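You operate a simulated robot arm through the tools that you are given. There is no shell and no other tool. Be economical: measure what you need, move in short steps, check, and stop when the job is done.

The job below is to be done with a simulated robot arm. You get a single attempt, and the scene is never put back.

Task
Zero the gauge, then measure the cover in the stand.
Fine: COAT plunger on the slide's bare pad, then ZERO once; leave the reading on the screen and the slide back at LOAD.

The check looks at the end state, three seconds after you hand in, the way a careful person would. Anything else that was tipped, shoved, dropped, spilled or broken makes it a failure. A push-on lid holds only when it is set on centred and level and pressed home; a screw cap is set on level and turned clockwise until tight.

Robot
A 6-joint arm with a two-finger parallel gripper, fixed in place. Base frame: the origin is at the foot of the arm, x ahead of it, y to its left, z up; the work surface is at about z = 0.8. Readings come in m, rad, newtons and seconds.
With the tool pointing down near the work surface it reaches from about 0.26 to 0.68 m from the base axis. Its first joint turns from -1.152 to 1.152 rad. Payload 2.9 kg.
Tool frame: the origin (TCP) lies between the finger pads and is the grasp point; the fingertips stand 0.03 m ahead of it; z points along the fingers, y is the line along which they close. The gripper opens to 0.11 m. The fingers are 0.02 m wide and 0.01 m thick; the gripper's body (0.048 by 0.112 m) begins 0.055 m behind the TCP.
Orientation is told as [roll, pitch, yaw] about the base's x, y, z axes, in that order, counted from this pose: with the fingers straight down and closing along the base's y, the tool's x points along the base's -x, its y along +y and its z along -z.

Tools
- The arm moves only by the tool send_rows. Its argument "commands" is a list of rows, each a list of 3 entries, a list of its own where there are three numbers: the shift along the tool's x, y, z in cm, then the turn, a rotation vector about the tool's x, y, z in rad, then the finger opening in cm, from 0 to 11. In form: [[[tx, ty, tz], [wx, wy, wz], grip], ...]. A call has 1 to 20 rows; each row shifts and turns the commanded pose from where the row before left it, along the tool's axes as they then stand. Each row takes 0.2 s and may step no farther than 0.05 m and 0.15 rad from the row before; otherwise, or with a gripper value out of range, the whole call is refused. A pose out of reach is approached as far as the arm can. The call stops where the force on the tool passes 40 N (or 10 N more than at its start, if that is more) or the arm is blocked; 0.2 s more then pass. Each finger travels about 0.108 m/s and halts on what it meets, pressing with about 21 N; the grip force reading is that of the motor and also rises with nothing between the fingers. The clock runs only during rows and for 0.2 s after the last one: add rows that do not move to give the fingers time. It gives the time, the measured TCP pose, the force on the tool (base axes), the opening and the grip force at its end, in the units of the frame above (readings bear some noise), with the torque about the TCP (base axes, N m) and any sound that the robot's microphone picked up.
- Cameras (640 x 400 px; columns grow to the right, rows downward): "scene" is fixed at [0.0931, 0.4439, 1.3911]; the picture's right is [-0.60, -0.80, 0.00], its down [-0.39, 0.29, -0.88] and it looks along [0.70, -0.52, -0.48] (base axes); focal length 350 px, centre (320, 200). "wrist" rides on the gripper at [0.072, 0.017, -0.103] in the tool frame; the picture's right is [-0.23, 0.97, 0.00], its down [-0.76, -0.18, -0.62] and it looks along [-0.61, -0.14, 0.78] (tool axes); focal length 222 px, centre (320, 200). There is no depth. A picture from a camera that has moved, and an enlarged one, comes with that camera's place and axes in the base frame and with its lens.
- camera(camera): a new picture of that camera. It takes no simulated time.
- enlarge(camera, box): a new picture of the part [left, top, right, bottom] of that camera's present view, enlarged. It takes no simulated time.
- job_done(): hands the job in; it is judged then, once.

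Work in short steps. Places have to be worked out from the pictures, the camera data and where the tool is seen: move nearer, look again, correct. Check each grasp and each placing, and mend what went wrong. You have 120 turns and 84 pictures in all, those below and enlarged ones among them. Open the gripper and draw the arm clear of the work before you hand the job in, unless the task says otherwise; then end with one line.

The tools are called after "Emit:" by a JSON object that holds its "fn" and its "kwargs". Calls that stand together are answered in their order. send_rows: Moves the arm, as the interface text tells. Its arguments: {"type":"object","properties":{"commands":{"type":"array"}},"required":["commands"]} The other tools are called the same way: camera (camera) takes a picture; enlarge (camera, box) takes an enlarged picture of a part of a camera's view; job_done () hands the job in.

At the start:

```text
clock: 0.0
ee_pos: [0.4441, -0.1271, 1.1795]
orientation: [-0.001, -0.001, 0.001]
wrist_force: [-0.4, 0.0, 0.1]
ft_torque: [-0.02, -0.01, 0.01]
width: 0.11
grip_force: 0.1
```

scene: 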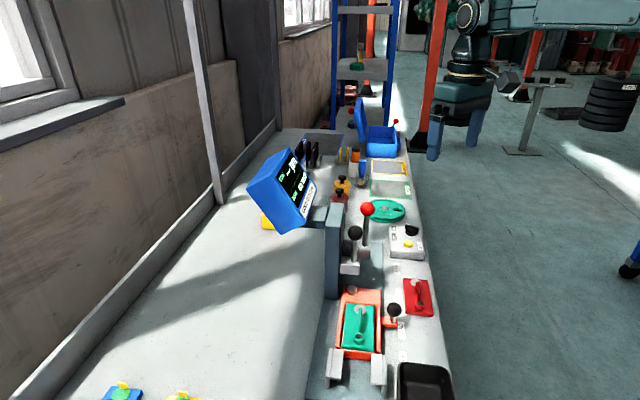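
wrist: 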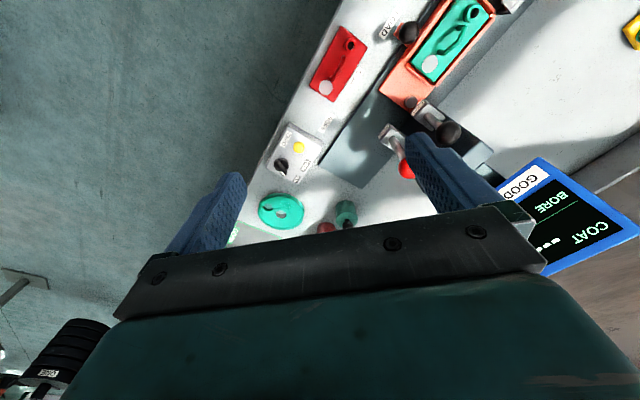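

The scene shows a gauge with a screen, lever(s), a slide with a cover, and a box with button and knob. I'll look closer first.

Emit:
{"fn": "enlarge", "kwargs": {"camera": "scene", "box": [300, 190, 460, 290]}}

Emit:
{"fn": "enlarge", "kwargs": {"camera": "scene", "box": [300, 280, 460, 400]}}

Emit:
{"fn": "enlarge", "kwargs": {"camera": "scene", "box": [240, 130, 400, 230]}}

Emit:
{"fn": "enlarge", "kwargs": {"camera": "wrist", "box": [260, 0, 500, 230]}}

```text
4.00 times, centred on (380, 240) of scene
camera zoom: at [0.0931, 0.4439, 1.3911], right [-0.6, -0.8, 0.0], down [-0.39, 0.29, -0.88], along [0.7, -0.52, -0.48], focal length 1400 px, centre (80, 40)
```

zoom: 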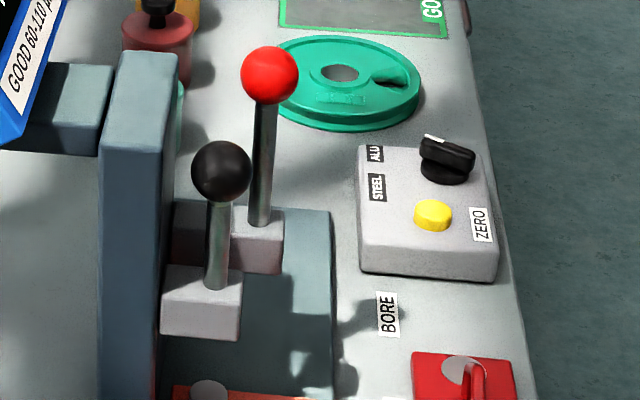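

```text
3.33 times, centred on (380, 340) of scene
camera zoom: at [0.0931, 0.4439, 1.3911], right [-0.6, -0.8, 0.0], down [-0.39, 0.29, -0.88], along [0.7, -0.52, -0.48], focal length 1167 px, centre (120, -267)
```

zoom: 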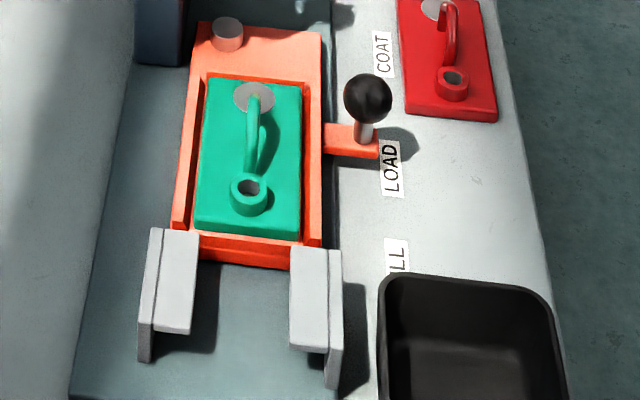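

```text
4.00 times, centred on (320, 180) of scene
camera zoom: at [0.0931, 0.4439, 1.3911], right [-0.6, -0.8, 0.0], down [-0.39, 0.29, -0.88], along [0.7, -0.52, -0.48], focal length 1400 px, centre (320, 280)
```

zoom: 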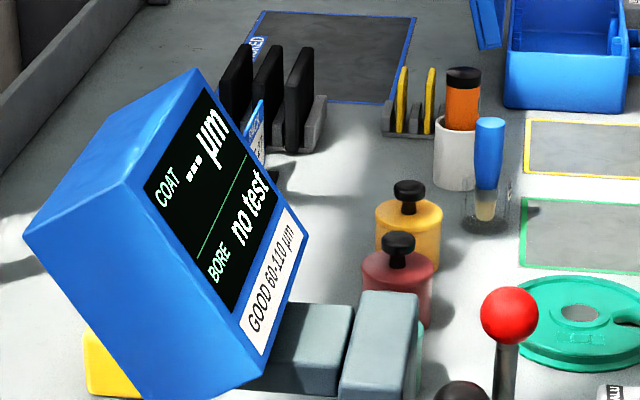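

```text
1.74 times, centred on (380, 115) of wrist
camera zoom: at [0.3737, -0.1114, 1.2837], right [0.23, 0.97, 0.0], down [0.76, -0.18, 0.62], along [0.61, -0.14, -0.78], focal length 386 px, centre (216, 348)
```

zoom: 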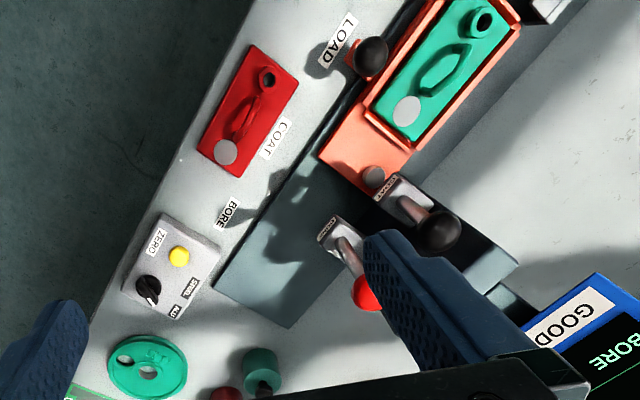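

The slide is at LOAD; rail positions run COAT then BORE, with two levers on the stand. I'll move the wrist camera back for a closer look at labels.

Emit:
{"fn": "send_rows", "kwargs": {"commands": [[[2, 4, 2], [0, 0, 0], 11], [[2, 4, 2], [0, 0, 0], 11], [[0, 4, 2], [0, 0, 0], 11], [[0, 0, 0], [0, 0, 0], 11]]}}

Emit:
{"fn": "camera", "kwargs": {"camera": "wrist"}}

```text
clock: 1.0
ee_pos: [0.4059, -0.0052, 1.1209]
orientation: [0.0, 0.0, 0.0]
wrist_force: [-0.5, -0.5, 0.3]
ft_torque: [0.01, 0.04, 0.01]
width: 0.1099
grip_force: 0.1
```

```text
77 pictures are left
camera wrist: at [0.3345, 0.0102, 1.2245], right [0.23, 0.97, 0.0], down [0.76, -0.18, 0.62], along [0.61, -0.14, -0.78], focal length 222 px, centre (320, 200)
```

wrist: 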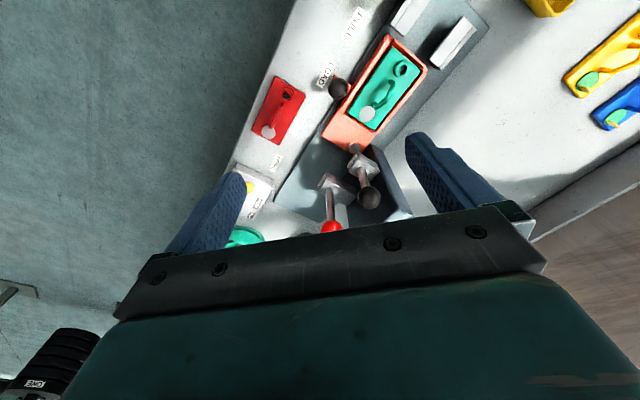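

I can now see the whole slide and both levers; enlarging.

Emit:
{"fn": "enlarge", "kwargs": {"camera": "wrist", "box": [230, 120, 420, 240]}}

Emit:
{"fn": "enlarge", "kwargs": {"camera": "wrist", "box": [290, 0, 490, 125]}}

Emit:
{"fn": "enlarge", "kwargs": {"camera": "scene", "box": [380, 215, 430, 260]}}

```text
3.33 times, centred on (325, 180) of wrist
camera zoom: at [0.3345, 0.0102, 1.2245], right [0.23, 0.97, 0.0], down [0.76, -0.18, 0.62], along [0.61, -0.14, -0.78], focal length 740 px, centre (303, 267)
```

zoom: 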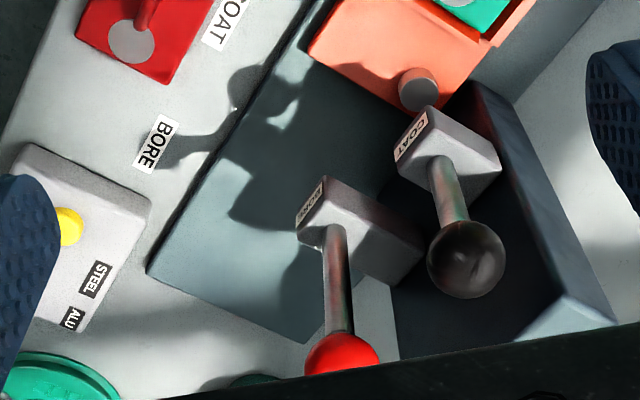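

```text
3.20 times, centred on (390, 62) of wrist
camera zoom: at [0.3345, 0.0102, 1.2245], right [0.23, 0.97, 0.0], down [0.76, -0.18, 0.62], along [0.61, -0.14, -0.78], focal length 711 px, centre (96, 640)
```

zoom: 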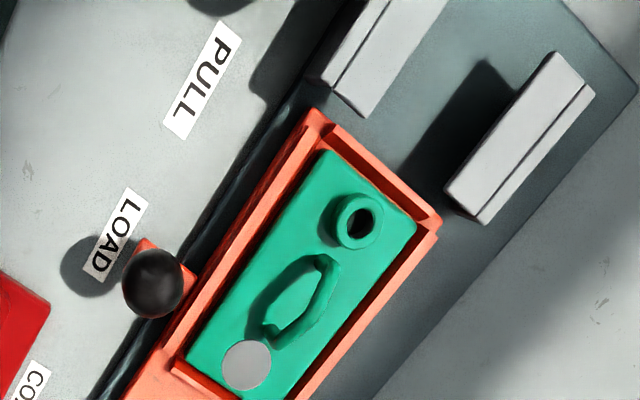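

```text
8.89 times, centred on (405, 238) of scene
camera zoom: at [0.0931, 0.4439, 1.3911], right [-0.6, -0.8, 0.0], down [-0.39, 0.29, -0.88], along [0.7, -0.52, -0.48], focal length 3111 px, centre (-436, -133)
```

zoom: 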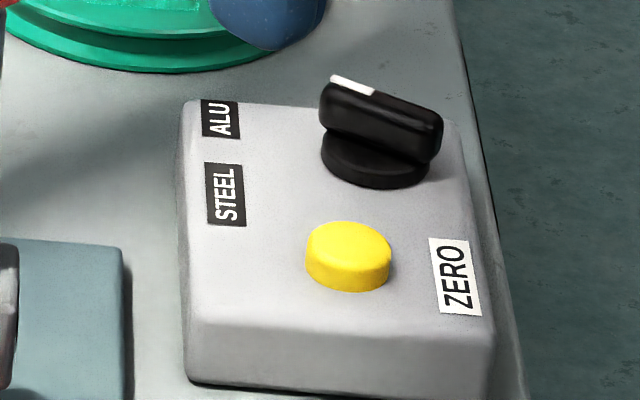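

To see under the plungers I lower and tilt the camera.

Emit:
{"fn": "send_rows", "kwargs": {"commands": [[[2, 1, 4], [0, 0, 0], 11], [[2, 1, 4], [0, 0, 0], 11], [[1.6, 0.5, 4], [0, 0, 0], 11], [[0, 0, 4], [0, 0, 0], 11], [[0, 0, 0], [0, -0.15, 0], 11], [[0, 0, 0], [0, -0.15, 0], 11], [[0, 0, 0], [0, 0, 0], 11]]}}

Emit:
{"fn": "camera", "kwargs": {"camera": "wrist"}}

Emit:
{"fn": "enlarge", "kwargs": {"camera": "wrist", "box": [220, 80, 460, 230]}}

```text
clock: 2.6
ee_pos: [0.3487, 0.0167, 0.9613]
orientation: [-0.001, -0.301, 0.0]
wrist_force: [-0.5, 0.3, 0.2]
ft_torque: [0.0, -0.01, 0.01]
width: 0.1101
grip_force: 0.1
```

```text
73 pictures are left
camera wrist: at [0.2504, 0.0341, 1.0384], right [0.22, 0.97, 0.07], down [0.54, -0.18, 0.82], along [0.81, -0.14, -0.57], focal length 222 px, centre (320, 200)
```

wrist: 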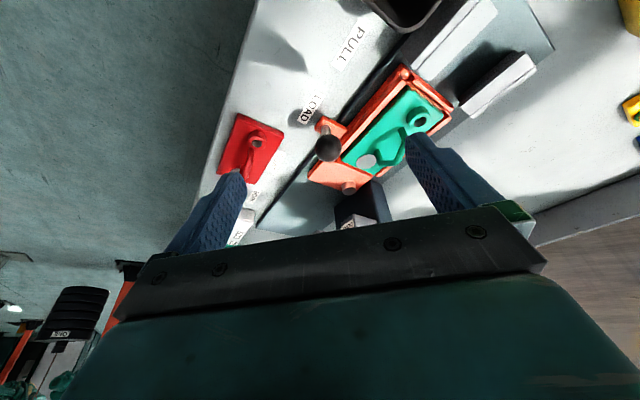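

```text
2.67 times, centred on (340, 155) of wrist
camera zoom: at [0.2504, 0.0341, 1.0384], right [0.22, 0.97, 0.07], down [0.54, -0.18, 0.82], along [0.81, -0.14, -0.57], focal length 592 px, centre (267, 320)
```

zoom: 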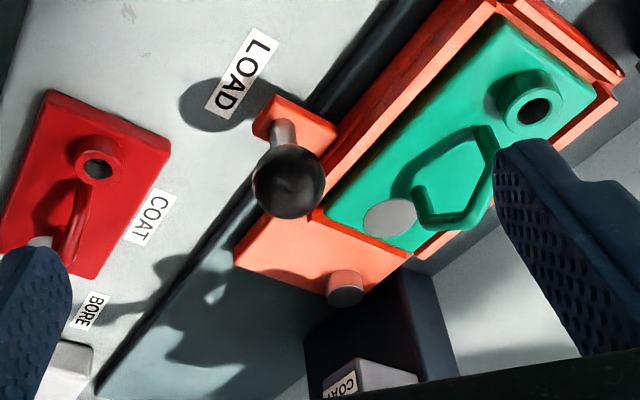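

The camera is mounted inverted, so tilt further to bring the levers' undersides into view.

Emit:
{"fn": "send_rows", "kwargs": {"commands": [[[2.2, 2, 0.4], [0, -0.15, 0], 11], [[0, 0, 0], [0, -0.15, 0], 11], [[0, 0, 0], [0, -0.15, 0], 11], [[0, 0, 0], [0, 0, 0], 11]]}}

Emit:
{"fn": "camera", "kwargs": {"camera": "wrist"}}

Emit:
{"fn": "enlarge", "kwargs": {"camera": "wrist", "box": [220, 80, 460, 230]}}

```text
clock: 3.6
ee_pos: [0.3834, 0.0493, 0.9637]
orientation: [-0.002, -0.748, -0.001]
wrist_force: [0.4, -0.9, 0.7]
ft_torque: [0.0, -0.03, -0.04]
width: 0.1101
grip_force: 0.1
out of reach, approached as far as the arm can: row 2, 3
```

```text
71 pictures are left
camera wrist: at [0.261, 0.0648, 0.9904], right [0.17, 0.97, 0.16], down [0.13, -0.18, 0.97], along [0.98, -0.14, -0.16], focal length 222 px, centre (320, 200)
```

wrist: 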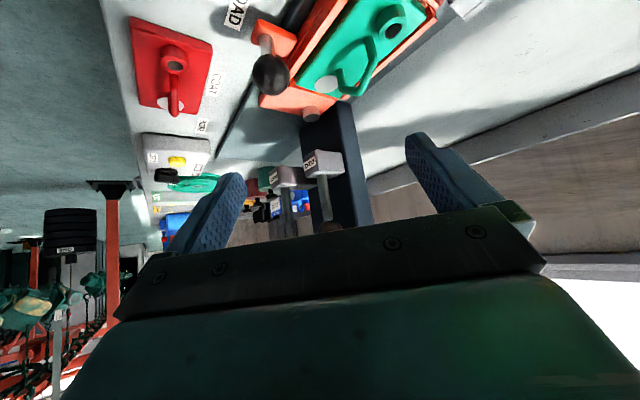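

```text
2.67 times, centred on (340, 155) of wrist
camera zoom: at [0.261, 0.0648, 0.9904], right [0.17, 0.97, 0.16], down [0.13, -0.18, 0.97], along [0.98, -0.14, -0.16], focal length 592 px, centre (267, 320)
```

zoom: 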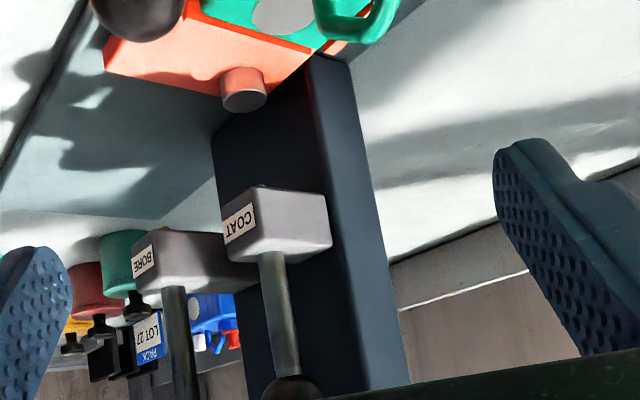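

Geometry fits: at LOAD the pad lies under the COAT head; at COAT a painted patch does. There's a card near the back ("LOT 27…") I should read, plus the selector setting.

Emit:
{"fn": "enlarge", "kwargs": {"camera": "wrist", "box": [235, 165, 325, 225]}}

Emit:
{"fn": "enlarge", "kwargs": {"camera": "scene", "box": [290, 130, 330, 170]}}

Emit:
{"fn": "enlarge", "kwargs": {"camera": "scene", "box": [90, 360, 250, 400]}}

```text
6.67 times, centred on (280, 195) of wrist
camera zoom: at [0.261, 0.0648, 0.9904], right [0.17, 0.97, 0.16], down [0.13, -0.18, 0.97], along [0.98, -0.14, -0.16], focal length 1481 px, centre (587, 233)
```

zoom: 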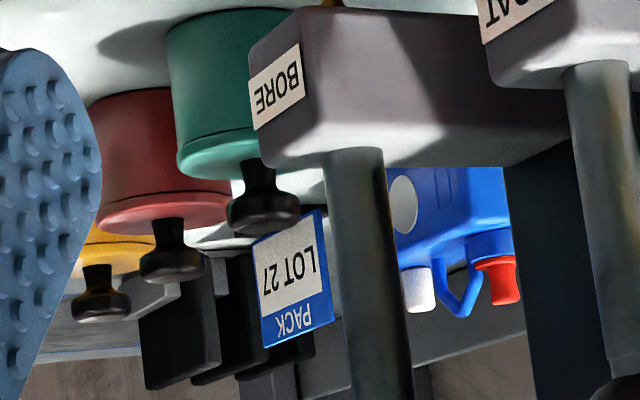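

```text
10.00 times, centred on (310, 150) of scene
camera zoom: at [0.0931, 0.4439, 1.3911], right [-0.6, -0.8, 0.0], down [-0.39, 0.29, -0.88], along [0.7, -0.52, -0.48], focal length 3500 px, centre (420, 700)
```

zoom: 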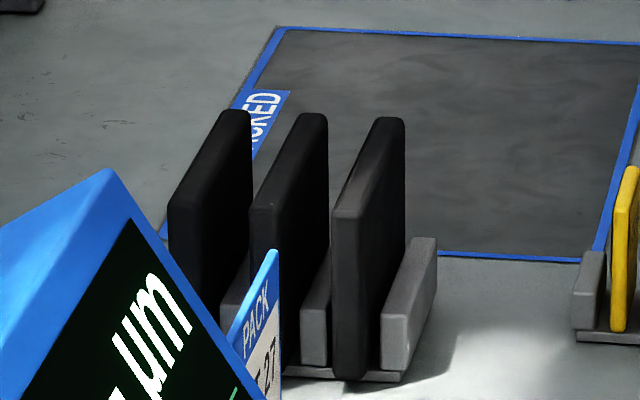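

```text
4.00 times, centred on (170, 380) of scene
camera zoom: at [0.0931, 0.4439, 1.3911], right [-0.6, -0.8, 0.0], down [-0.39, 0.29, -0.88], along [0.7, -0.52, -0.48], focal length 1400 px, centre (920, -520)
```

zoom: 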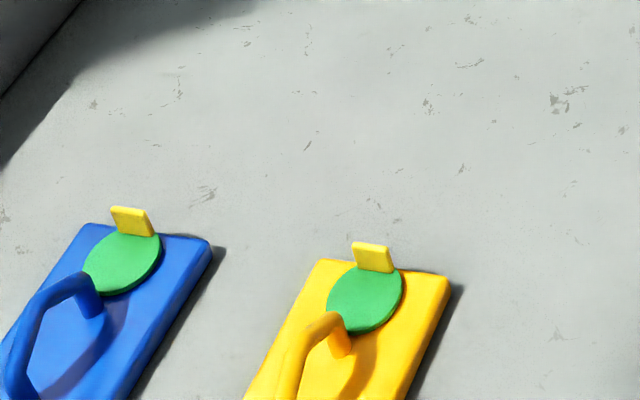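

No instruction bears on the selector (it points at ALU), so I leave it alone. I'll raise, close the fingers, and take a leaning, yawed posture for pressing the COAT plunger ball without touching the column.

Emit:
{"fn": "send_rows", "kwargs": {"commands": [[[0, 0, 0], [0, 0.15, 0], 11], [[0, 0, 0], [0, 0.1, 0], 6], [[-1.76, 0, -3.22], [0, 0, 0], 3], [[-1.76, 0, -3.22], [0, 0, 0], 0], [[-1.76, 0, -3.22], [0, 0, 0], 0], [[0, 0, 0], [-0.072, 0, -0.131], 0], [[0, 0, 0], [-0.072, 0, -0.131], 0], [[0, 0, 0], [-0.072, 0, -0.131], 0], [[0, 0, 0], [-0.072, 0, -0.131], 0], [[0, 0, 0], [-0.072, 0, -0.131], 0], [[0, 0, 0], [0, 0, 0], 0]]}}

Emit:
{"fn": "camera", "kwargs": {"camera": "wrist"}}

Emit:
{"fn": "camera", "kwargs": {"camera": "scene"}}

```text
clock: 6.0
ee_pos: [0.382, 0.0469, 1.0738]
orientation: [0.004, -0.499, 0.75]
wrist_force: [-0.7, 0.3, 0.0]
ft_torque: [-0.03, -0.03, -0.01]
width: 0.0001
grip_force: 21.0
```

```text
66 pictures are left
camera wrist: at [0.2911, -0.0182, 1.1299], right [-0.52, 0.85, 0.11], down [0.39, 0.12, 0.91], along [0.76, 0.52, -0.39], focal length 222 px, centre (320, 200)
```

wrist: 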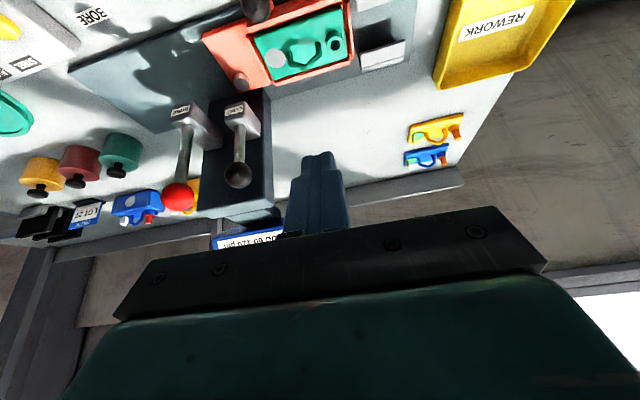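

```text
65 pictures are left
```

scene: 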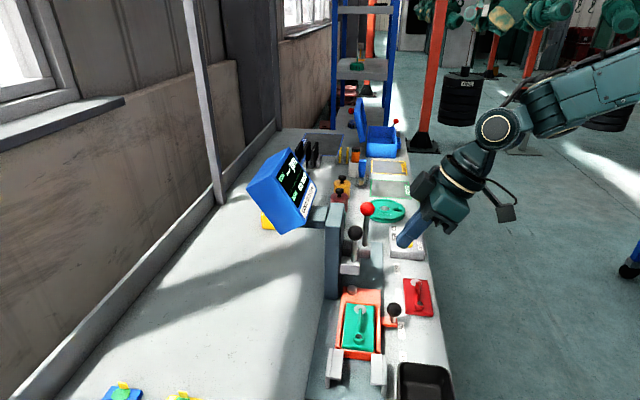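

COAT ball triangulates to about (0.528, 0.032, 0.991), above its rod. Moving the closed fingertip to just above it.

Emit:
{"fn": "send_rows", "kwargs": {"commands": [[[-1.89, -3.68, 1.5], [0, 0, 0], 0], [[-1.89, -3.68, 1.5], [0, 0, 0], 0], [[-1.88, -3.67, 1.5], [0, 0, 0], 0], [[0, 0, 0], [0, 0, 0], 0]]}}

Emit:
{"fn": "camera", "kwargs": {"camera": "wrist"}}

Emit:
{"fn": "enlarge", "kwargs": {"camera": "scene", "box": [300, 180, 420, 260]}}

```text
clock: 7.0
ee_pos: [0.5103, 0.0133, 1.0595]
orientation: [0.004, -0.501, 0.747]
wrist_force: [-0.4, -0.2, 0.1]
ft_torque: [0.0, -0.03, -0.01]
width: 0.0
grip_force: 20.3
```

```text
64 pictures are left
camera wrist: at [0.4174, -0.0511, 1.1159], right [-0.52, 0.85, 0.11], down [0.39, 0.12, 0.91], along [0.76, 0.51, -0.39], focal length 222 px, centre (320, 200)
```

wrist: 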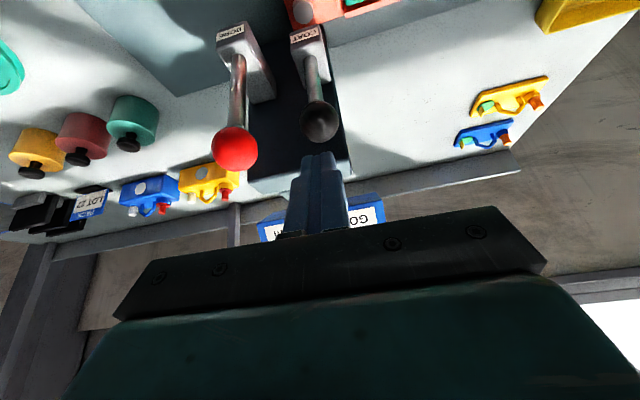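

```text
5.00 times, centred on (360, 220) of scene
camera zoom: at [0.0932, 0.4439, 1.3911], right [-0.6, -0.8, 0.0], down [-0.39, 0.29, -0.88], along [0.7, -0.52, -0.48], focal length 1750 px, centre (120, 100)
```

zoom: 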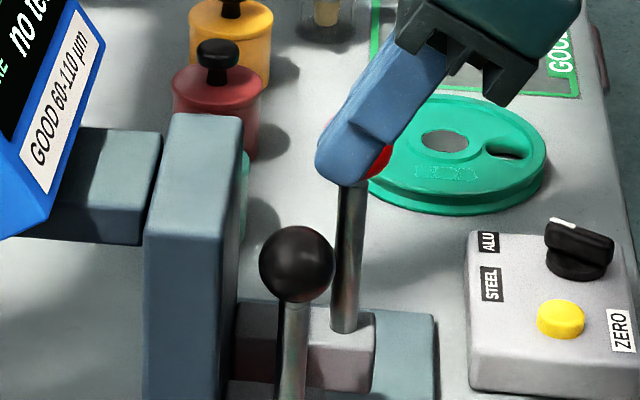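

Tip and ball line up in both views. Descend to contact in small steps.

Emit:
{"fn": "send_rows", "kwargs": {"commands": [[[0.7, 0.3, 1.9], [0, 0, 0], 0], [[0.24, 0, 0.44], [0, 0, 0], 0], [[0.24, 0, 0.44], [0, 0, 0], 0], [[0.24, 0, 0.44], [0, 0, 0], 0], [[0, 0, 0], [0, 0, 0], 0]]}}

Emit:
{"fn": "enlarge", "kwargs": {"camera": "scene", "box": [300, 180, 420, 260]}}

Emit:
{"fn": "camera", "kwargs": {"camera": "wrist"}}

```text
clock: 8.2
ee_pos: [0.511, 0.0181, 1.0246]
orientation: [0.004, -0.5, 0.747]
wrist_force: [-1.1, -2.4, 2.0]
ft_torque: [0.0, 0.01, 0.01]
width: 0.0001
grip_force: 21.3
```

```text
5.00 times, centred on (360, 220) of scene
camera zoom: at [0.0931, 0.4439, 1.3912], right [-0.6, -0.8, 0.0], down [-0.39, 0.29, -0.88], along [0.7, -0.52, -0.48], focal length 1750 px, centre (120, 100)
```

zoom: 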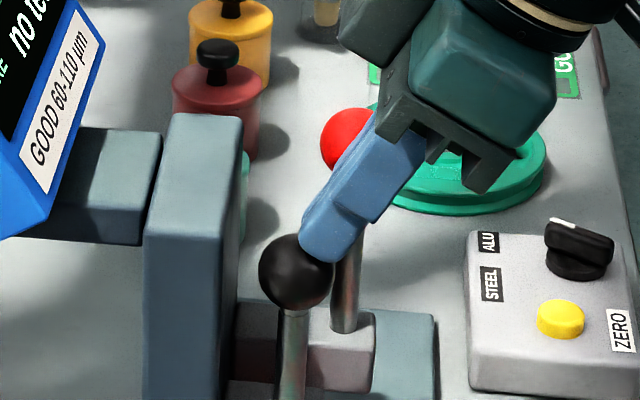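

```text
61 pictures are left
camera wrist: at [0.418, -0.0459, 1.0818], right [-0.52, 0.85, 0.11], down [0.39, 0.12, 0.91], along [0.76, 0.51, -0.39], focal length 222 px, centre (320, 200)
```

wrist: 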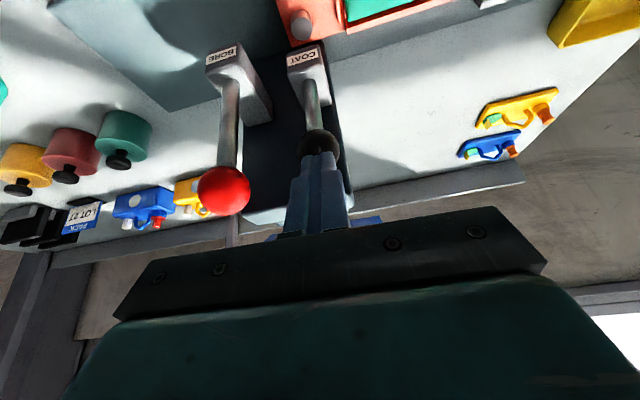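

Light contact made and the ball gave slightly. Press down a little more and see whether it travels vertically.

Emit:
{"fn": "send_rows", "kwargs": {"commands": [[[0.24, 0, 0.44], [0, 0, 0], 0], [[0.24, 0, 0.44], [0, 0, 0], 0], [[0, 0, 0], [0, 0, 0], 0]]}}

Emit:
{"fn": "enlarge", "kwargs": {"camera": "scene", "box": [300, 180, 420, 260]}}

```text
clock: 9.0
ee_pos: [0.511, 0.0187, 1.0146]
orientation: [0.004, -0.501, 0.745]
wrist_force: [0.1, 0.1, 2.6]
ft_torque: [0.01, -0.04, 0.02]
width: 0.0
grip_force: 21.1
```

```text
5.00 times, centred on (360, 220) of scene
camera zoom: at [0.0931, 0.4439, 1.3911], right [-0.6, -0.8, 0.0], down [-0.39, 0.29, -0.88], along [0.7, -0.52, -0.48], focal length 1750 px, centre (120, 100)
```

zoom: 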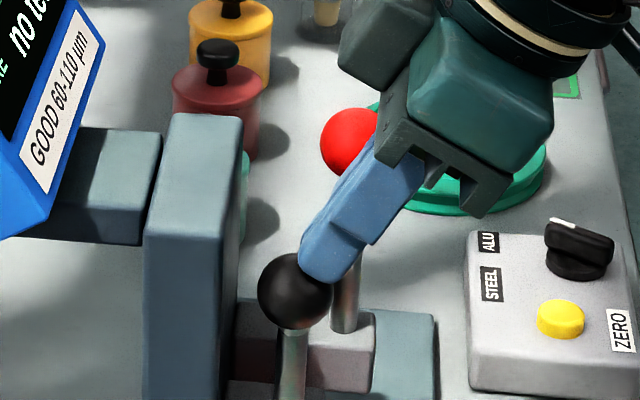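

It travels vertically against about 2.6 N. Continue pressing.

Emit:
{"fn": "send_rows", "kwargs": {"commands": [[[0.24, 0, 0.44], [0, 0, 0], 0], [[0.24, 0, 0.44], [0, 0, 0], 0], [[0.24, 0, 0.44], [0, 0, 0], 0], [[0.24, 0, 0.44], [0, 0, 0], 0], [[0, 0, 0], [0, 0, 0], 0]]}}

Emit:
{"fn": "camera", "kwargs": {"camera": "scene"}}

Emit:
{"fn": "camera", "kwargs": {"camera": "wrist"}}

```text
clock: 10.2
ee_pos: [0.5113, 0.0196, 0.9955]
orientation: [0.003, -0.5, 0.744]
wrist_force: [-1.4, -3.9, 3.7]
ft_torque: [-0.04, 0.02, -0.03]
width: 0.0
grip_force: 20.8
```

```text
59 pictures are left
```

scene: 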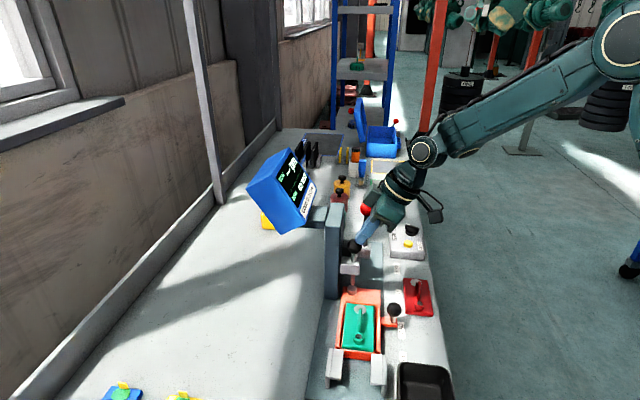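

```text
58 pictures are left
camera wrist: at [0.4176, -0.0452, 1.052], right [-0.52, 0.85, 0.11], down [0.39, 0.12, 0.91], along [0.76, 0.51, -0.4], focal length 222 px, centre (320, 200)
```

wrist: 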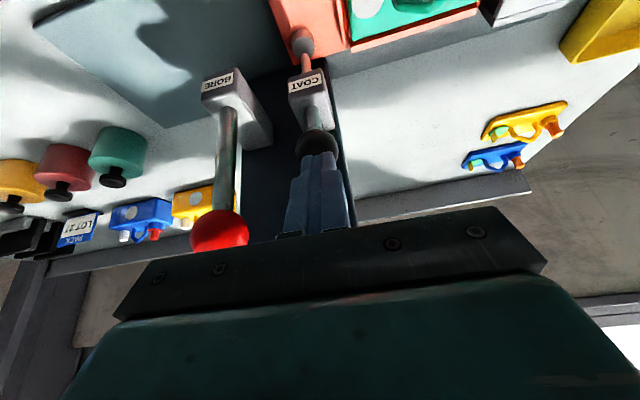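

The plunger rod is coming down toward the pad. Enlarge, and continue after that.

Emit:
{"fn": "send_rows", "kwargs": {"commands": [[[0.24, 0, 0.44], [0, 0, 0], 0], [[0.24, 0, 0.44], [0, 0, 0], 0], [[0, 0, 0], [0, 0, 0], 0]]}}

Emit:
{"fn": "enlarge", "kwargs": {"camera": "wrist", "box": [250, 0, 390, 160]}}

Emit:
{"fn": "enlarge", "kwargs": {"camera": "scene", "box": [240, 140, 400, 300]}}

```text
clock: 11.0
ee_pos: [0.5112, 0.0206, 0.9863]
orientation: [0.004, -0.501, 0.746]
wrist_force: [-4.7, -1.8, 3.3]
ft_torque: [-0.02, 0.08, 0.02]
width: 0.0002
grip_force: 21.1
```

```text
2.50 times, centred on (320, 80) of wrist
camera zoom: at [0.4179, -0.0453, 1.0426], right [-0.52, 0.85, 0.11], down [0.39, 0.12, 0.91], along [0.76, 0.52, -0.39], focal length 555 px, centre (320, 500)
```

zoom: 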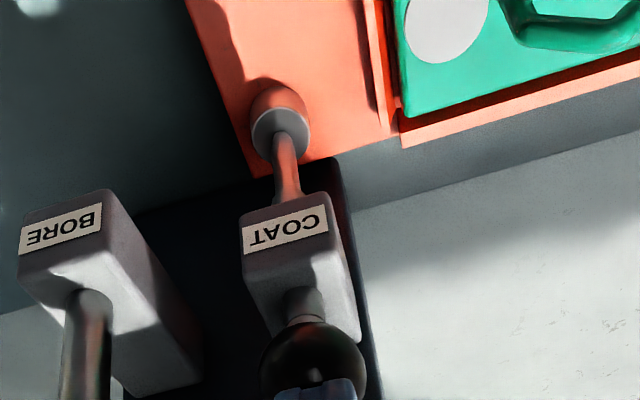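

```text
2.50 times, centred on (320, 220) of scene
camera zoom: at [0.0929, 0.4439, 1.3912], right [-0.6, -0.8, 0.0], down [-0.39, 0.29, -0.88], along [0.7, -0.52, -0.48], focal length 875 px, centre (320, 150)
```

zoom: 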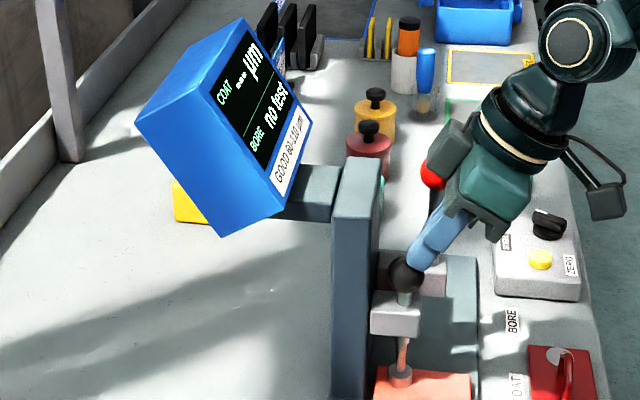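

The plunger tip is right at the pad centre. A little more pressure with fine steps to seat it.

Emit:
{"fn": "send_rows", "kwargs": {"commands": [[[0.14, 0, 0.26], [0, 0, 0], 0], [[0.14, 0, 0.26], [0, 0, 0], 0], [[0.14, 0, 0.26], [0, 0, 0], 0], [[0, 0, 0], [0, 0, 0], 0]]}}

Emit:
{"fn": "enlarge", "kwargs": {"camera": "wrist", "box": [250, 0, 390, 160]}}

Emit:
{"fn": "enlarge", "kwargs": {"camera": "scene", "box": [240, 140, 400, 300]}}

```text
clock: 11.6
ee_pos: [0.5114, 0.0198, 0.9842]
orientation: [0.0, -0.505, 0.752]
wrist_force: [-11.3, -2.7, 10.7]
ft_torque: [0.0, 0.16, 0.07]
width: 0.0
grip_force: 20.4
stopped in row 3: the force on the tool passed its limit at 45 N (the readings are from after the stop); the commanded pose is now the measured one
```

```text
2.50 times, centred on (320, 80) of wrist
camera zoom: at [0.4179, -0.0457, 1.0409], right [-0.52, 0.85, 0.11], down [0.39, 0.12, 0.91], along [0.76, 0.52, -0.39], focal length 555 px, centre (320, 500)
```

zoom: 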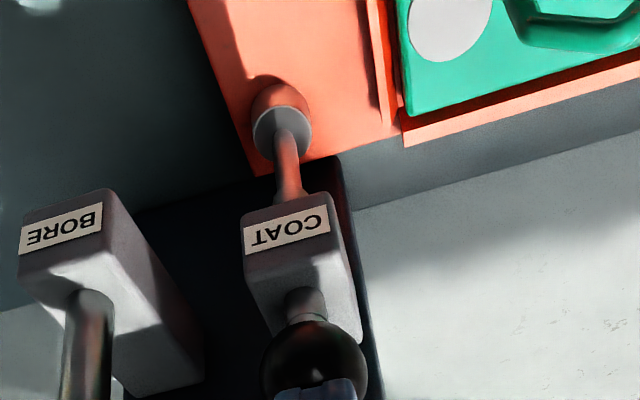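

```text
2.50 times, centred on (320, 220) of scene
camera zoom: at [0.0927, 0.4438, 1.3912], right [-0.6, -0.8, 0.0], down [-0.39, 0.29, -0.88], along [0.7, -0.52, -0.48], focal length 875 px, centre (320, 150)
```

zoom: 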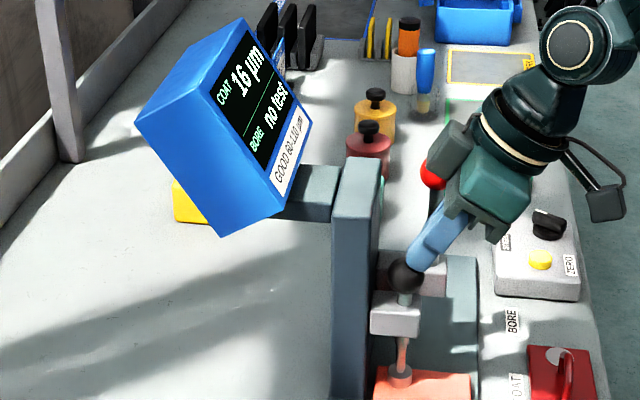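

The screen reads 16 µm on the bare pad. Now release carefully and see whether the plunger stays down.

Emit:
{"fn": "send_rows", "kwargs": {"commands": [[[-0.48, 0, -0.88], [0, 0, 0], 0], [[-0.96, 0, -1.76], [0, 0, 0], 0], [[-1.44, 0, -2.64], [0, 0, 0], 0], [[-1.44, 0, -2.64], [0, 0, 0], 0], [[0, 0, 0], [0, 0, 0], 0]]}}

Emit:
{"fn": "enlarge", "kwargs": {"camera": "scene", "box": [240, 140, 400, 300]}}

```text
clock: 12.8
ee_pos: [0.5123, 0.0194, 1.0744]
orientation: [-0.001, -0.508, 0.751]
wrist_force: [0.9, 0.1, -0.6]
ft_torque: [-0.02, -0.03, 0.01]
width: 0.0
grip_force: 21.4
```

```text
2.50 times, centred on (320, 220) of scene
camera zoom: at [0.0931, 0.4439, 1.3911], right [-0.6, -0.8, 0.0], down [-0.39, 0.29, -0.88], along [0.7, -0.52, -0.48], focal length 875 px, centre (320, 150)
```

zoom: 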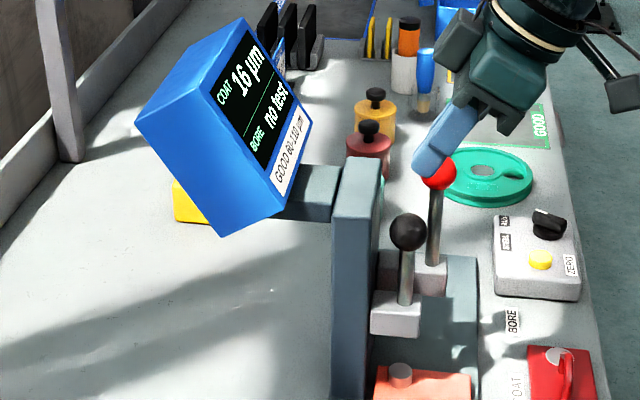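

The plunger sprang back and the 16 µm reading holds. Next: ZERO button at about (0.57, -0.20, 0.835). Rise, move away from the stand, and straighten up.

Emit:
{"fn": "send_rows", "kwargs": {"commands": [[[-2.3, 0, -4.2], [0, 0, 0], 0], [[2.4, -2.9, -1.3], [0, 0, 0], 0], [[2.4, -2.9, -1.3], [0, 0, 0], 0], [[2.4, -2.9, -1.3], [0, 0, 0], 0], [[2.4, -2.9, -1.3], [0, 0, 0], 0], [[0, 0, 0], [0.072, 0, 0.131], 0], [[0, 0, 0], [0.072, 0, 0.131], 0], [[0, 0, 0], [0.072, 0, 0.131], 0], [[0, 0, 0], [0.072, 0, 0.131], 0], [[0, 0, 0], [0.072, 0, 0.131], 0], [[0, 0, 0], [0, 0.15, 0], 0], [[0, 0, 0], [0, 0.15, 0], 0], [[0, 0, 0], [0, 0.15, 0], 0], [[0, 0, 0], [0, 0.055, 0], 0], [[0, 0, 0], [0, 0, 0], 0]]}}

Emit:
{"fn": "camera", "kwargs": {"camera": "wrist"}}

```text
clock: 16.0
ee_pos: [0.5092, -0.1396, 1.1221]
orientation: [0.0, 0.0, 0.002]
wrist_force: [0.2, 0.6, -0.6]
ft_torque: [-0.02, 0.02, -0.02]
width: 0.0003
grip_force: 20.8
```

```text
52 pictures are left
camera wrist: at [0.4386, -0.1232, 1.2256], right [0.23, 0.97, 0.0], down [0.76, -0.18, 0.62], along [0.61, -0.14, -0.78], focal length 222 px, centre (320, 200)
```

wrist: 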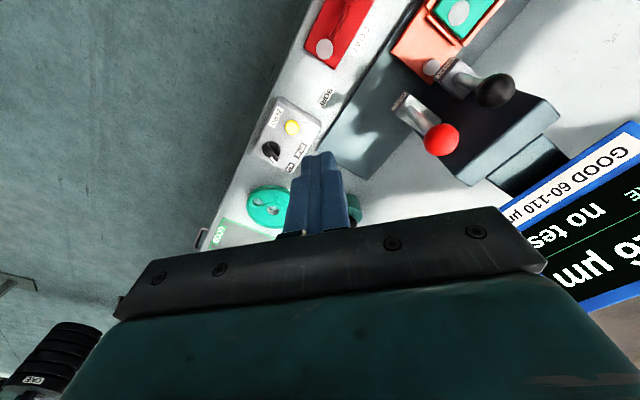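

Button refined to (0.570, -0.204). Move above it.

Emit:
{"fn": "send_rows", "kwargs": {"commands": [[[-3, -3.2, 0], [0, 0, 0], 0], [[-3.1, -3.2, 0], [0, 0, 0], 0], [[0, 0, 4.8], [0, 0, 0], 0], [[0, 0, 4.8], [0, 0, 0], 0], [[0, 0, 4.8], [0, 0, 0], 0], [[0, 0, 4.8], [0, 0, 0], 0], [[0, 0, 0], [0, 0, 0], 0]]}}

Emit:
{"fn": "camera", "kwargs": {"camera": "wrist"}}

Emit:
{"fn": "enlarge", "kwargs": {"camera": "scene", "box": [360, 190, 460, 260]}}

```text
clock: 17.6
ee_pos: [0.5906, -0.2097, 0.9336]
orientation: [0.004, 0.001, 0.002]
wrist_force: [-0.4, -0.1, -0.2]
ft_torque: [0.0, 0.02, 0.03]
width: 0.0
grip_force: 20.8
out of reach, approached as far as the arm can: row 5, 6
```

```text
51 pictures are left
camera wrist: at [0.5195, -0.1939, 1.0371], right [0.23, 0.97, 0.0], down [0.76, -0.18, 0.62], along [0.61, -0.14, -0.78], focal length 222 px, centre (320, 200)
```

wrist: 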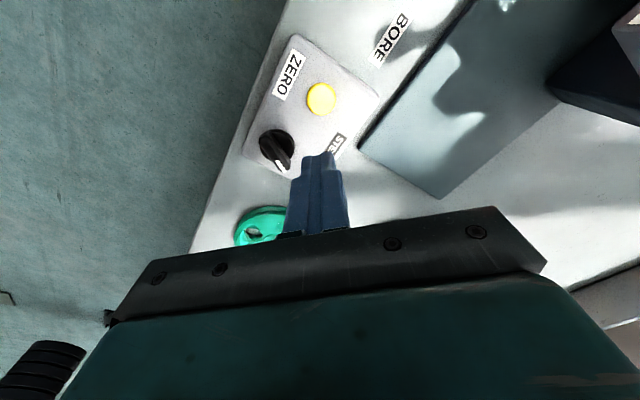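

```text
5.71 times, centred on (410, 225) of scene
camera zoom: at [0.0931, 0.4439, 1.3911], right [-0.6, -0.8, 0.0], down [-0.39, 0.29, -0.88], along [0.7, -0.52, -0.48], focal length 2000 px, centre (-194, 57)
```

zoom: 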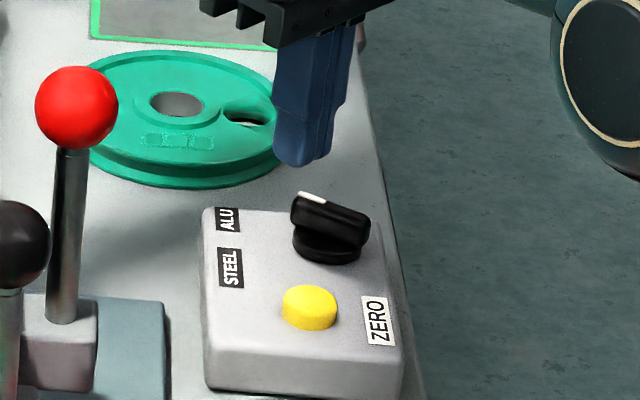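

Button position confirmed at (0.570, -0.204) but the arm ended 2 cm off in x ("out of reach"). Check where the pose settles.

Emit:
{"fn": "send_rows", "kwargs": {"commands": [[[0, 0, 0], [0, 0, 0], 0], [[0, 0, 0], [0, 0, 0], 0]]}}

```text
clock: 18.2
ee_pos: [0.5916, -0.2098, 0.9345]
orientation: [0.004, 0.0, 0.002]
wrist_force: [0.2, -0.2, -0.5]
ft_torque: [0.01, -0.02, -0.04]
width: 0.0
grip_force: 20.2
```

Try backing up to see where the pose becomes reachable again.

Emit:
{"fn": "send_rows", "kwargs": {"commands": [[[0, 0, -4.8], [0, 0, 0], 0], [[0, 0, -4.8], [0, 0, 0], 0], [[0, 0, 0], [0, 0, 0], 0]]}}

Emit:
{"fn": "camera", "kwargs": {"camera": "scene"}}

```text
clock: 19.0
ee_pos: [0.592, -0.2118, 1.0287]
orientation: [0.003, 0.001, 0.002]
wrist_force: [-0.6, 0.4, 0.5]
ft_torque: [-0.01, -0.01, 0.05]
width: 0.0
grip_force: 21.0
```

```text
49 pictures are left
```

scene: 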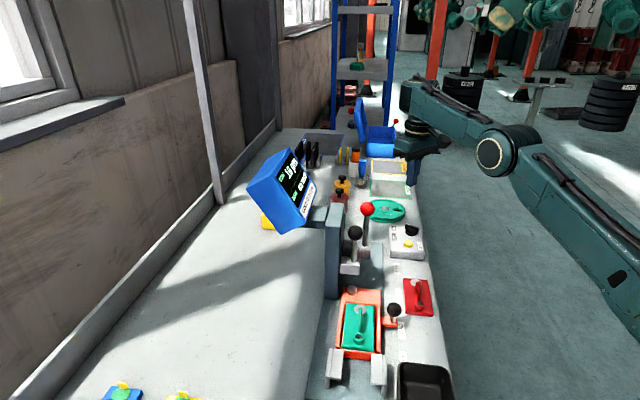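

The command follows the reached pose. Correct x/y here, then descend again.

Emit:
{"fn": "send_rows", "kwargs": {"commands": [[[2.2, 0.8, 0], [0, 0, 0], 0], [[0, 0, 0], [0, 0, 0], 0], [[0, 0, 3], [0, 0, 0], 0], [[0, 0, 3], [0, 0, 0], 0], [[0, 0, 0], [0, 0, 0], 0]]}}

```text
clock: 20.2
ee_pos: [0.5829, -0.2095, 0.9728]
orientation: [0.004, -0.001, 0.001]
wrist_force: [-0.6, -0.7, 0.1]
ft_torque: [-0.02, 0.02, 0.0]
width: 0.0
grip_force: 21.0
out of reach, approached as far as the arm can: row 3, 4
```

Descent hits a joint limit with the tool vertical; a modest forward tilt should free it.

Emit:
{"fn": "send_rows", "kwargs": {"commands": [[[0, 0, 0], [0, -0.15, 0], 0], [[0, 0, 0], [0, -0.15, 0], 0], [[0, 0, 0], [0, 0, 0], 0], [[0.74, 0, 2.39], [0, 0, 0], 0], [[0.74, 0, 2.39], [0, 0, 0], 0], [[0, 0, 0], [0, 0, 0], 0]]}}

```text
clock: 21.6
ee_pos: [0.6118, -0.2233, 0.9794]
orientation: [0.008, -0.168, 0.002]
wrist_force: [0.1, 0.4, -0.3]
ft_torque: [-0.02, -0.01, -0.01]
width: 0.0
grip_force: 20.4
out of reach, approached as far as the arm can: row 1, 2, 4, 5
```

Forward tilt makes it worse; try the opposite tilt (fingers leaning back toward the base).

Emit:
{"fn": "send_rows", "kwargs": {"commands": [[[0, 0, -4], [0, 0.15, 0], 0], [[0, 0, 0], [0, 0.15, 0], 0], [[0, 0, 0], [0, 0.15, 0], 0], [[0, 0, 0], [0, 0, 0], 0]]}}

```text
clock: 22.6
ee_pos: [0.5686, -0.229, 1.0163]
orientation: [0.005, 0.264, -0.01]
wrist_force: [-0.5, -0.2, -0.6]
ft_torque: [-0.01, -0.01, 0.03]
width: 0.0001
grip_force: 21.0
out of reach, approached as far as the arm can: row 2, 3
```

Look at the arm's posture to understand the limit.

Emit:
{"fn": "camera", "kwargs": {"camera": "scene"}}

Emit:
{"fn": "camera", "kwargs": {"camera": "wrist"}}

```text
48 pictures are left
```

scene: 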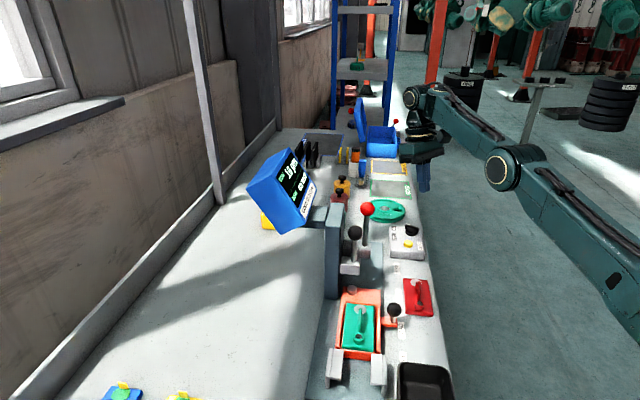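

```text
47 pictures are left
camera wrist: at [0.527, -0.2125, 1.1351], right [0.23, 0.97, -0.05], down [0.9, -0.19, 0.4], along [0.38, -0.14, -0.91], focal length 222 px, centre (320, 200)
```

wrist: 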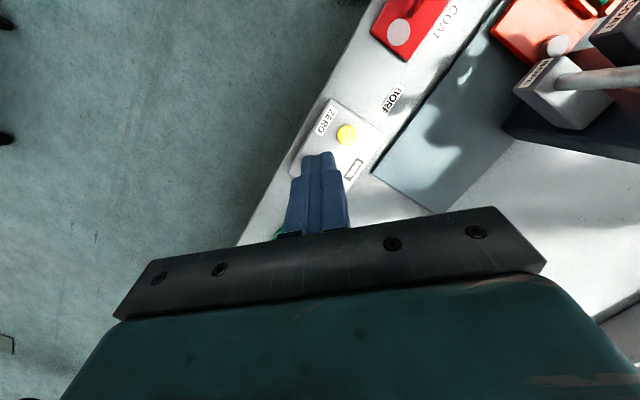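

The elbow has dropped into an elbow-down configuration. I'll return toward the (stretched) start pose and check whether it comes back elbow-up.

Emit:
{"fn": "send_rows", "kwargs": {"commands": [[[0, 0, -4], [0, -0.132, 0], 0], [[0, 0, -4], [0, -0.132, 0], 0], [[0, 0, -4], [0, 0, 0], 0], [[0, 0, -4], [0, 0, 0], 0], [[0, 0, -4], [0, 0, 0], 0], [[0, 0, 0], [0, 0, 0], 0]]}}

Emit:
{"fn": "camera", "kwargs": {"camera": "scene"}}

```text
clock: 24.0
ee_pos: [0.5593, -0.2207, 1.1823]
orientation: [0.005, -0.002, 0.001]
wrist_force: [-0.1, 0.6, 0.0]
ft_torque: [-0.01, 0.01, 0.01]
width: 0.0
grip_force: 21.0
out of reach, approached as far as the arm can: row 3, 4, 5
```

```text
46 pictures are left
```

scene: 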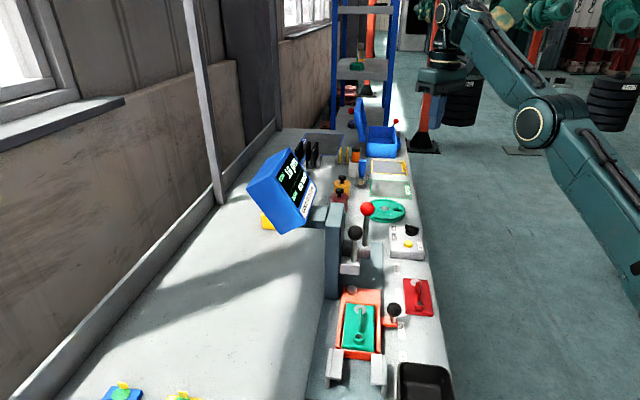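

The arm is nearly straight here. Retreat toward the start pose and see which way the elbow folds.

Emit:
{"fn": "send_rows", "kwargs": {"commands": [[[3.8, 3.1, 0], [0, 0, 0], 0], [[3.8, 3.1, 0], [0, 0, 0], 0], [[3.8, 3.1, 0], [0, 0, 0], 0], [[0, 0, 0], [0, 0, 0], 0]]}}

Emit:
{"fn": "camera", "kwargs": {"camera": "scene"}}

```text
clock: 25.0
ee_pos: [0.4505, -0.1279, 1.1911]
orientation: [0.006, 0.002, 0.01]
wrist_force: [-1.0, 0.0, -0.1]
ft_torque: [0.01, -0.03, 0.01]
width: 0.0002
grip_force: 20.8
out of reach, approached as far as the arm can: row 3
```

```text
45 pictures are left
```

scene: 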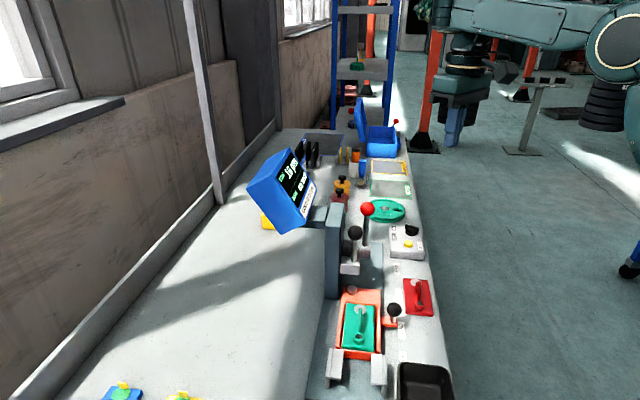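

Elbow now seems up again. Descend here first, then move outward low to keep that configuration.

Emit:
{"fn": "send_rows", "kwargs": {"commands": [[[0, 0, 4], [0, 0, 0], 0], [[0, 0, 4], [0, 0, 0], 0], [[0, 0, 4], [0, 0, 0], 0], [[0, 0, 4], [0, 0, 0], 0], [[0, 0, 4], [0, 0, 0], 0], [[0, 0, 0], [0, 0, 0], 0]]}}

Emit:
{"fn": "camera", "kwargs": {"camera": "scene"}}

```text
clock: 26.4
ee_pos: [0.5494, -0.1573, 1.0864]
orientation: [0.005, 0.001, 0.002]
wrist_force: [-0.5, -0.7, -0.2]
ft_torque: [0.0, 0.01, 0.0]
width: 0.0001
grip_force: 20.7
out of reach, approached as far as the arm can: row 1, 2, 3, 4, 5
```

```text
44 pictures are left
```

scene: 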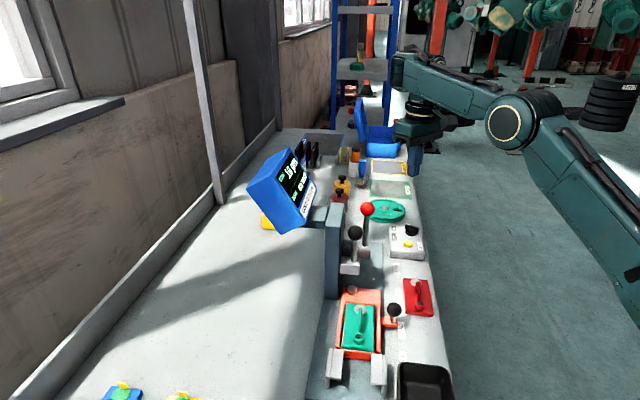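

The elbow is still on the wrong side. I'll retrace, in reverse, the manoeuvre that flipped it, well clear of the stand.

Emit:
{"fn": "send_rows", "kwargs": {"commands": [[[2, 0.9, -2], [0, 0, 0], 0], [[2, 0.9, -1.6], [0, 0, 0], 0], [[0, 0, 0], [0, -0.15, 0], 0], [[0, 0, 0], [0, -0.15, 0], 0], [[0, 0, 0], [0, -0.15, 0], 0], [[0, 0, 0], [0, -0.055, 0], 0], [[0, 0, 0], [0, 0, 0], 0]]}}

Emit:
{"fn": "camera", "kwargs": {"camera": "scene"}}

```text
clock: 28.0
ee_pos: [0.614, -0.1713, 1.2]
orientation: [0.005, -0.505, 0.0]
wrist_force: [-0.1, 0.3, -0.4]
ft_torque: [-0.02, 0.02, 0.02]
width: 0.0
grip_force: 20.8
out of reach, approached as far as the arm can: row 1, 2, 3, 4, 5, 6
```

```text
43 pictures are left
```

scene: 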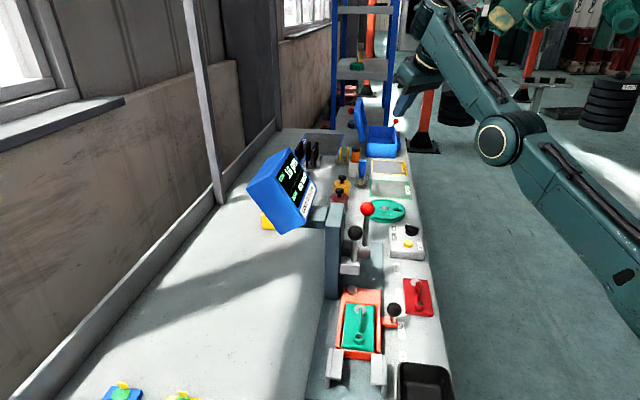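

Clearly elbow-down. I'll stretch the arm fully straight, then command straight down, which should fold the elbow upward.

Emit:
{"fn": "send_rows", "kwargs": {"commands": [[[0, 0, 0], [0, 0.15, 0], 0], [[0, 0, 0], [0, 0.15, 0], 0], [[0, 0, 0], [0, 0.15, 0], 0], [[0, 0, 0], [0, 0.055, 0], 0], [[-2, -0.8, -2], [0, 0, 0], 0], [[-2, -0.8, -2], [0, 0, 0], 0], [[0, 0, 0], [0, 0, 0], 0]]}}

Emit:
{"fn": "send_rows", "kwargs": {"commands": [[[0, 0, 5], [0, 0, 0], 0], [[0, 0, 5], [0, 0, 0], 0], [[0, 0, 5], [0, 0, 0], 0], [[0, 0, 0], [0, 0, 0], 0]]}}

Emit:
{"fn": "camera", "kwargs": {"camera": "scene"}}

```text
clock: 29.2
ee_pos: [0.575, -0.1644, 1.1903]
orientation: [0.001, -0.009, 0.0]
wrist_force: [9.0, -2.5, -13.0]
ft_torque: [-0.08, 0.19, -0.08]
width: 0.0
grip_force: 21.5
out of reach, approached as far as the arm can: row 2, 3, 4, 5, 6
stopped in row 6: the force on the tool passed its limit at 45 N (the readings are from after the stop); the commanded pose is now the measured one
```

```text
clock: 30.2
ee_pos: [0.5768, -0.1647, 1.0401]
orientation: [0.002, -0.007, 0.01]
wrist_force: [-0.4, 0.1, -0.8]
ft_torque: [-0.04, -0.04, -0.03]
width: 0.0002
grip_force: 20.7
```

```text
42 pictures are left
```

scene: 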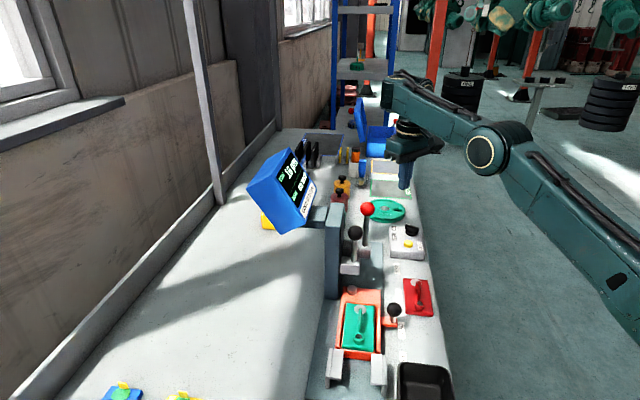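

No reach complaint this time and the arm is straight. Continue down with slight inward motion to see if it folds correctly.

Emit:
{"fn": "send_rows", "kwargs": {"commands": [[[0, 0, 4], [0, 0, 0], 0], [[0, 0, 4], [0, 0, 0], 0], [[0, 0, 0], [0, 0, 0], 0]]}}

Emit:
{"fn": "send_rows", "kwargs": {"commands": [[[3, 0, 0], [0, 0, 0], 0], [[0, 0, 0], [0, 0, 0], 0]]}}

```text
clock: 31.0
ee_pos: [0.5998, -0.1715, 0.9656]
orientation: [0.002, -0.004, 0.0]
wrist_force: [0.7, 0.8, -0.7]
ft_torque: [0.0, 0.01, 0.01]
width: 0.0
grip_force: 20.6
out of reach, approached as far as the arm can: row 1, 2
```

```text
clock: 31.6
ee_pos: [0.5969, -0.176, 0.9701]
orientation: [0.003, -0.007, 0.0]
wrist_force: [1.0, 0.5, -0.6]
ft_torque: [0.0, -0.03, 0.01]
width: 0.0002
grip_force: 21.0
out of reach, approached as far as the arm can: row 1
```

The arm is trapped on the wrong elbow side. Stretch outward quickly at this height (free space beyond the bench edge side) and pull back in to try to get it to snap over.

Emit:
{"fn": "send_rows", "kwargs": {"commands": [[[-4.7, 1.5, 0], [0, 0, 0], 0], [[-4.7, 1.5, 0], [0, 0, 0], 0], [[-4.7, 1.5, 0], [0, 0, 0], 0], [[4.7, -1.5, 0], [0, 0, 0], 0], [[4.7, -1.5, 0], [0, 0, 0], 0], [[4.7, -1.5, 0], [0, 0, 0], 0], [[0, 0, 0], [0, 0, 0], 0]]}}

```text
clock: 33.2
ee_pos: [0.5941, -0.1719, 0.9824]
orientation: [0.002, -0.005, -0.001]
wrist_force: [0.5, -0.3, -0.1]
ft_torque: [-0.02, 0.01, 0.02]
width: 0.0
grip_force: 20.8
out of reach, approached as far as the arm can: row 2, 3, 4, 5, 6
```

Try again: straighten high, then sweep down along the reach boundary before pulling in, so the forearm bends downward.

Emit:
{"fn": "send_rows", "kwargs": {"commands": [[[0, 0, -4.8], [0, 0, 0], 0], [[0, 0, -4.8], [0, 0, 0], 0], [[0, 0, -4.8], [0, 0, 0], 0], [[0, 0, -4.8], [0, 0, 0], 0], [[-2, -0.6, -2], [0, 0, 0], 0], [[-3, -0.9, 3.8], [0, 0, 0], 0], [[-3, -0.9, 3.8], [0, 0, 0], 0], [[-2.5, -0.7, 4.2], [0, 0, 0], 0], [[-2, -0.6, 4.5], [0, 0, 0], 0], [[-1, -0.3, 4.8], [0, 0, 0], 0], [[2, 0.6, 4.5], [0, 0, 0], 0], [[4.5, 1.3, 0], [0, 0, 0], 0], [[4.5, 1.3, 0], [0, 0, 0], 0], [[0, 0, 0], [0, 0, 0], 0]]}}

```text
clock: 36.2
ee_pos: [0.5993, -0.1761, 0.9567]
orientation: [0.002, -0.006, 0.001]
wrist_force: [0.0, -0.4, 0.6]
ft_torque: [-0.03, 0.0, -0.02]
width: 0.0001
grip_force: 20.7
out of reach, approached as far as the arm can: row 4, 5, 6, 7, 8, 9, 12, 13
```

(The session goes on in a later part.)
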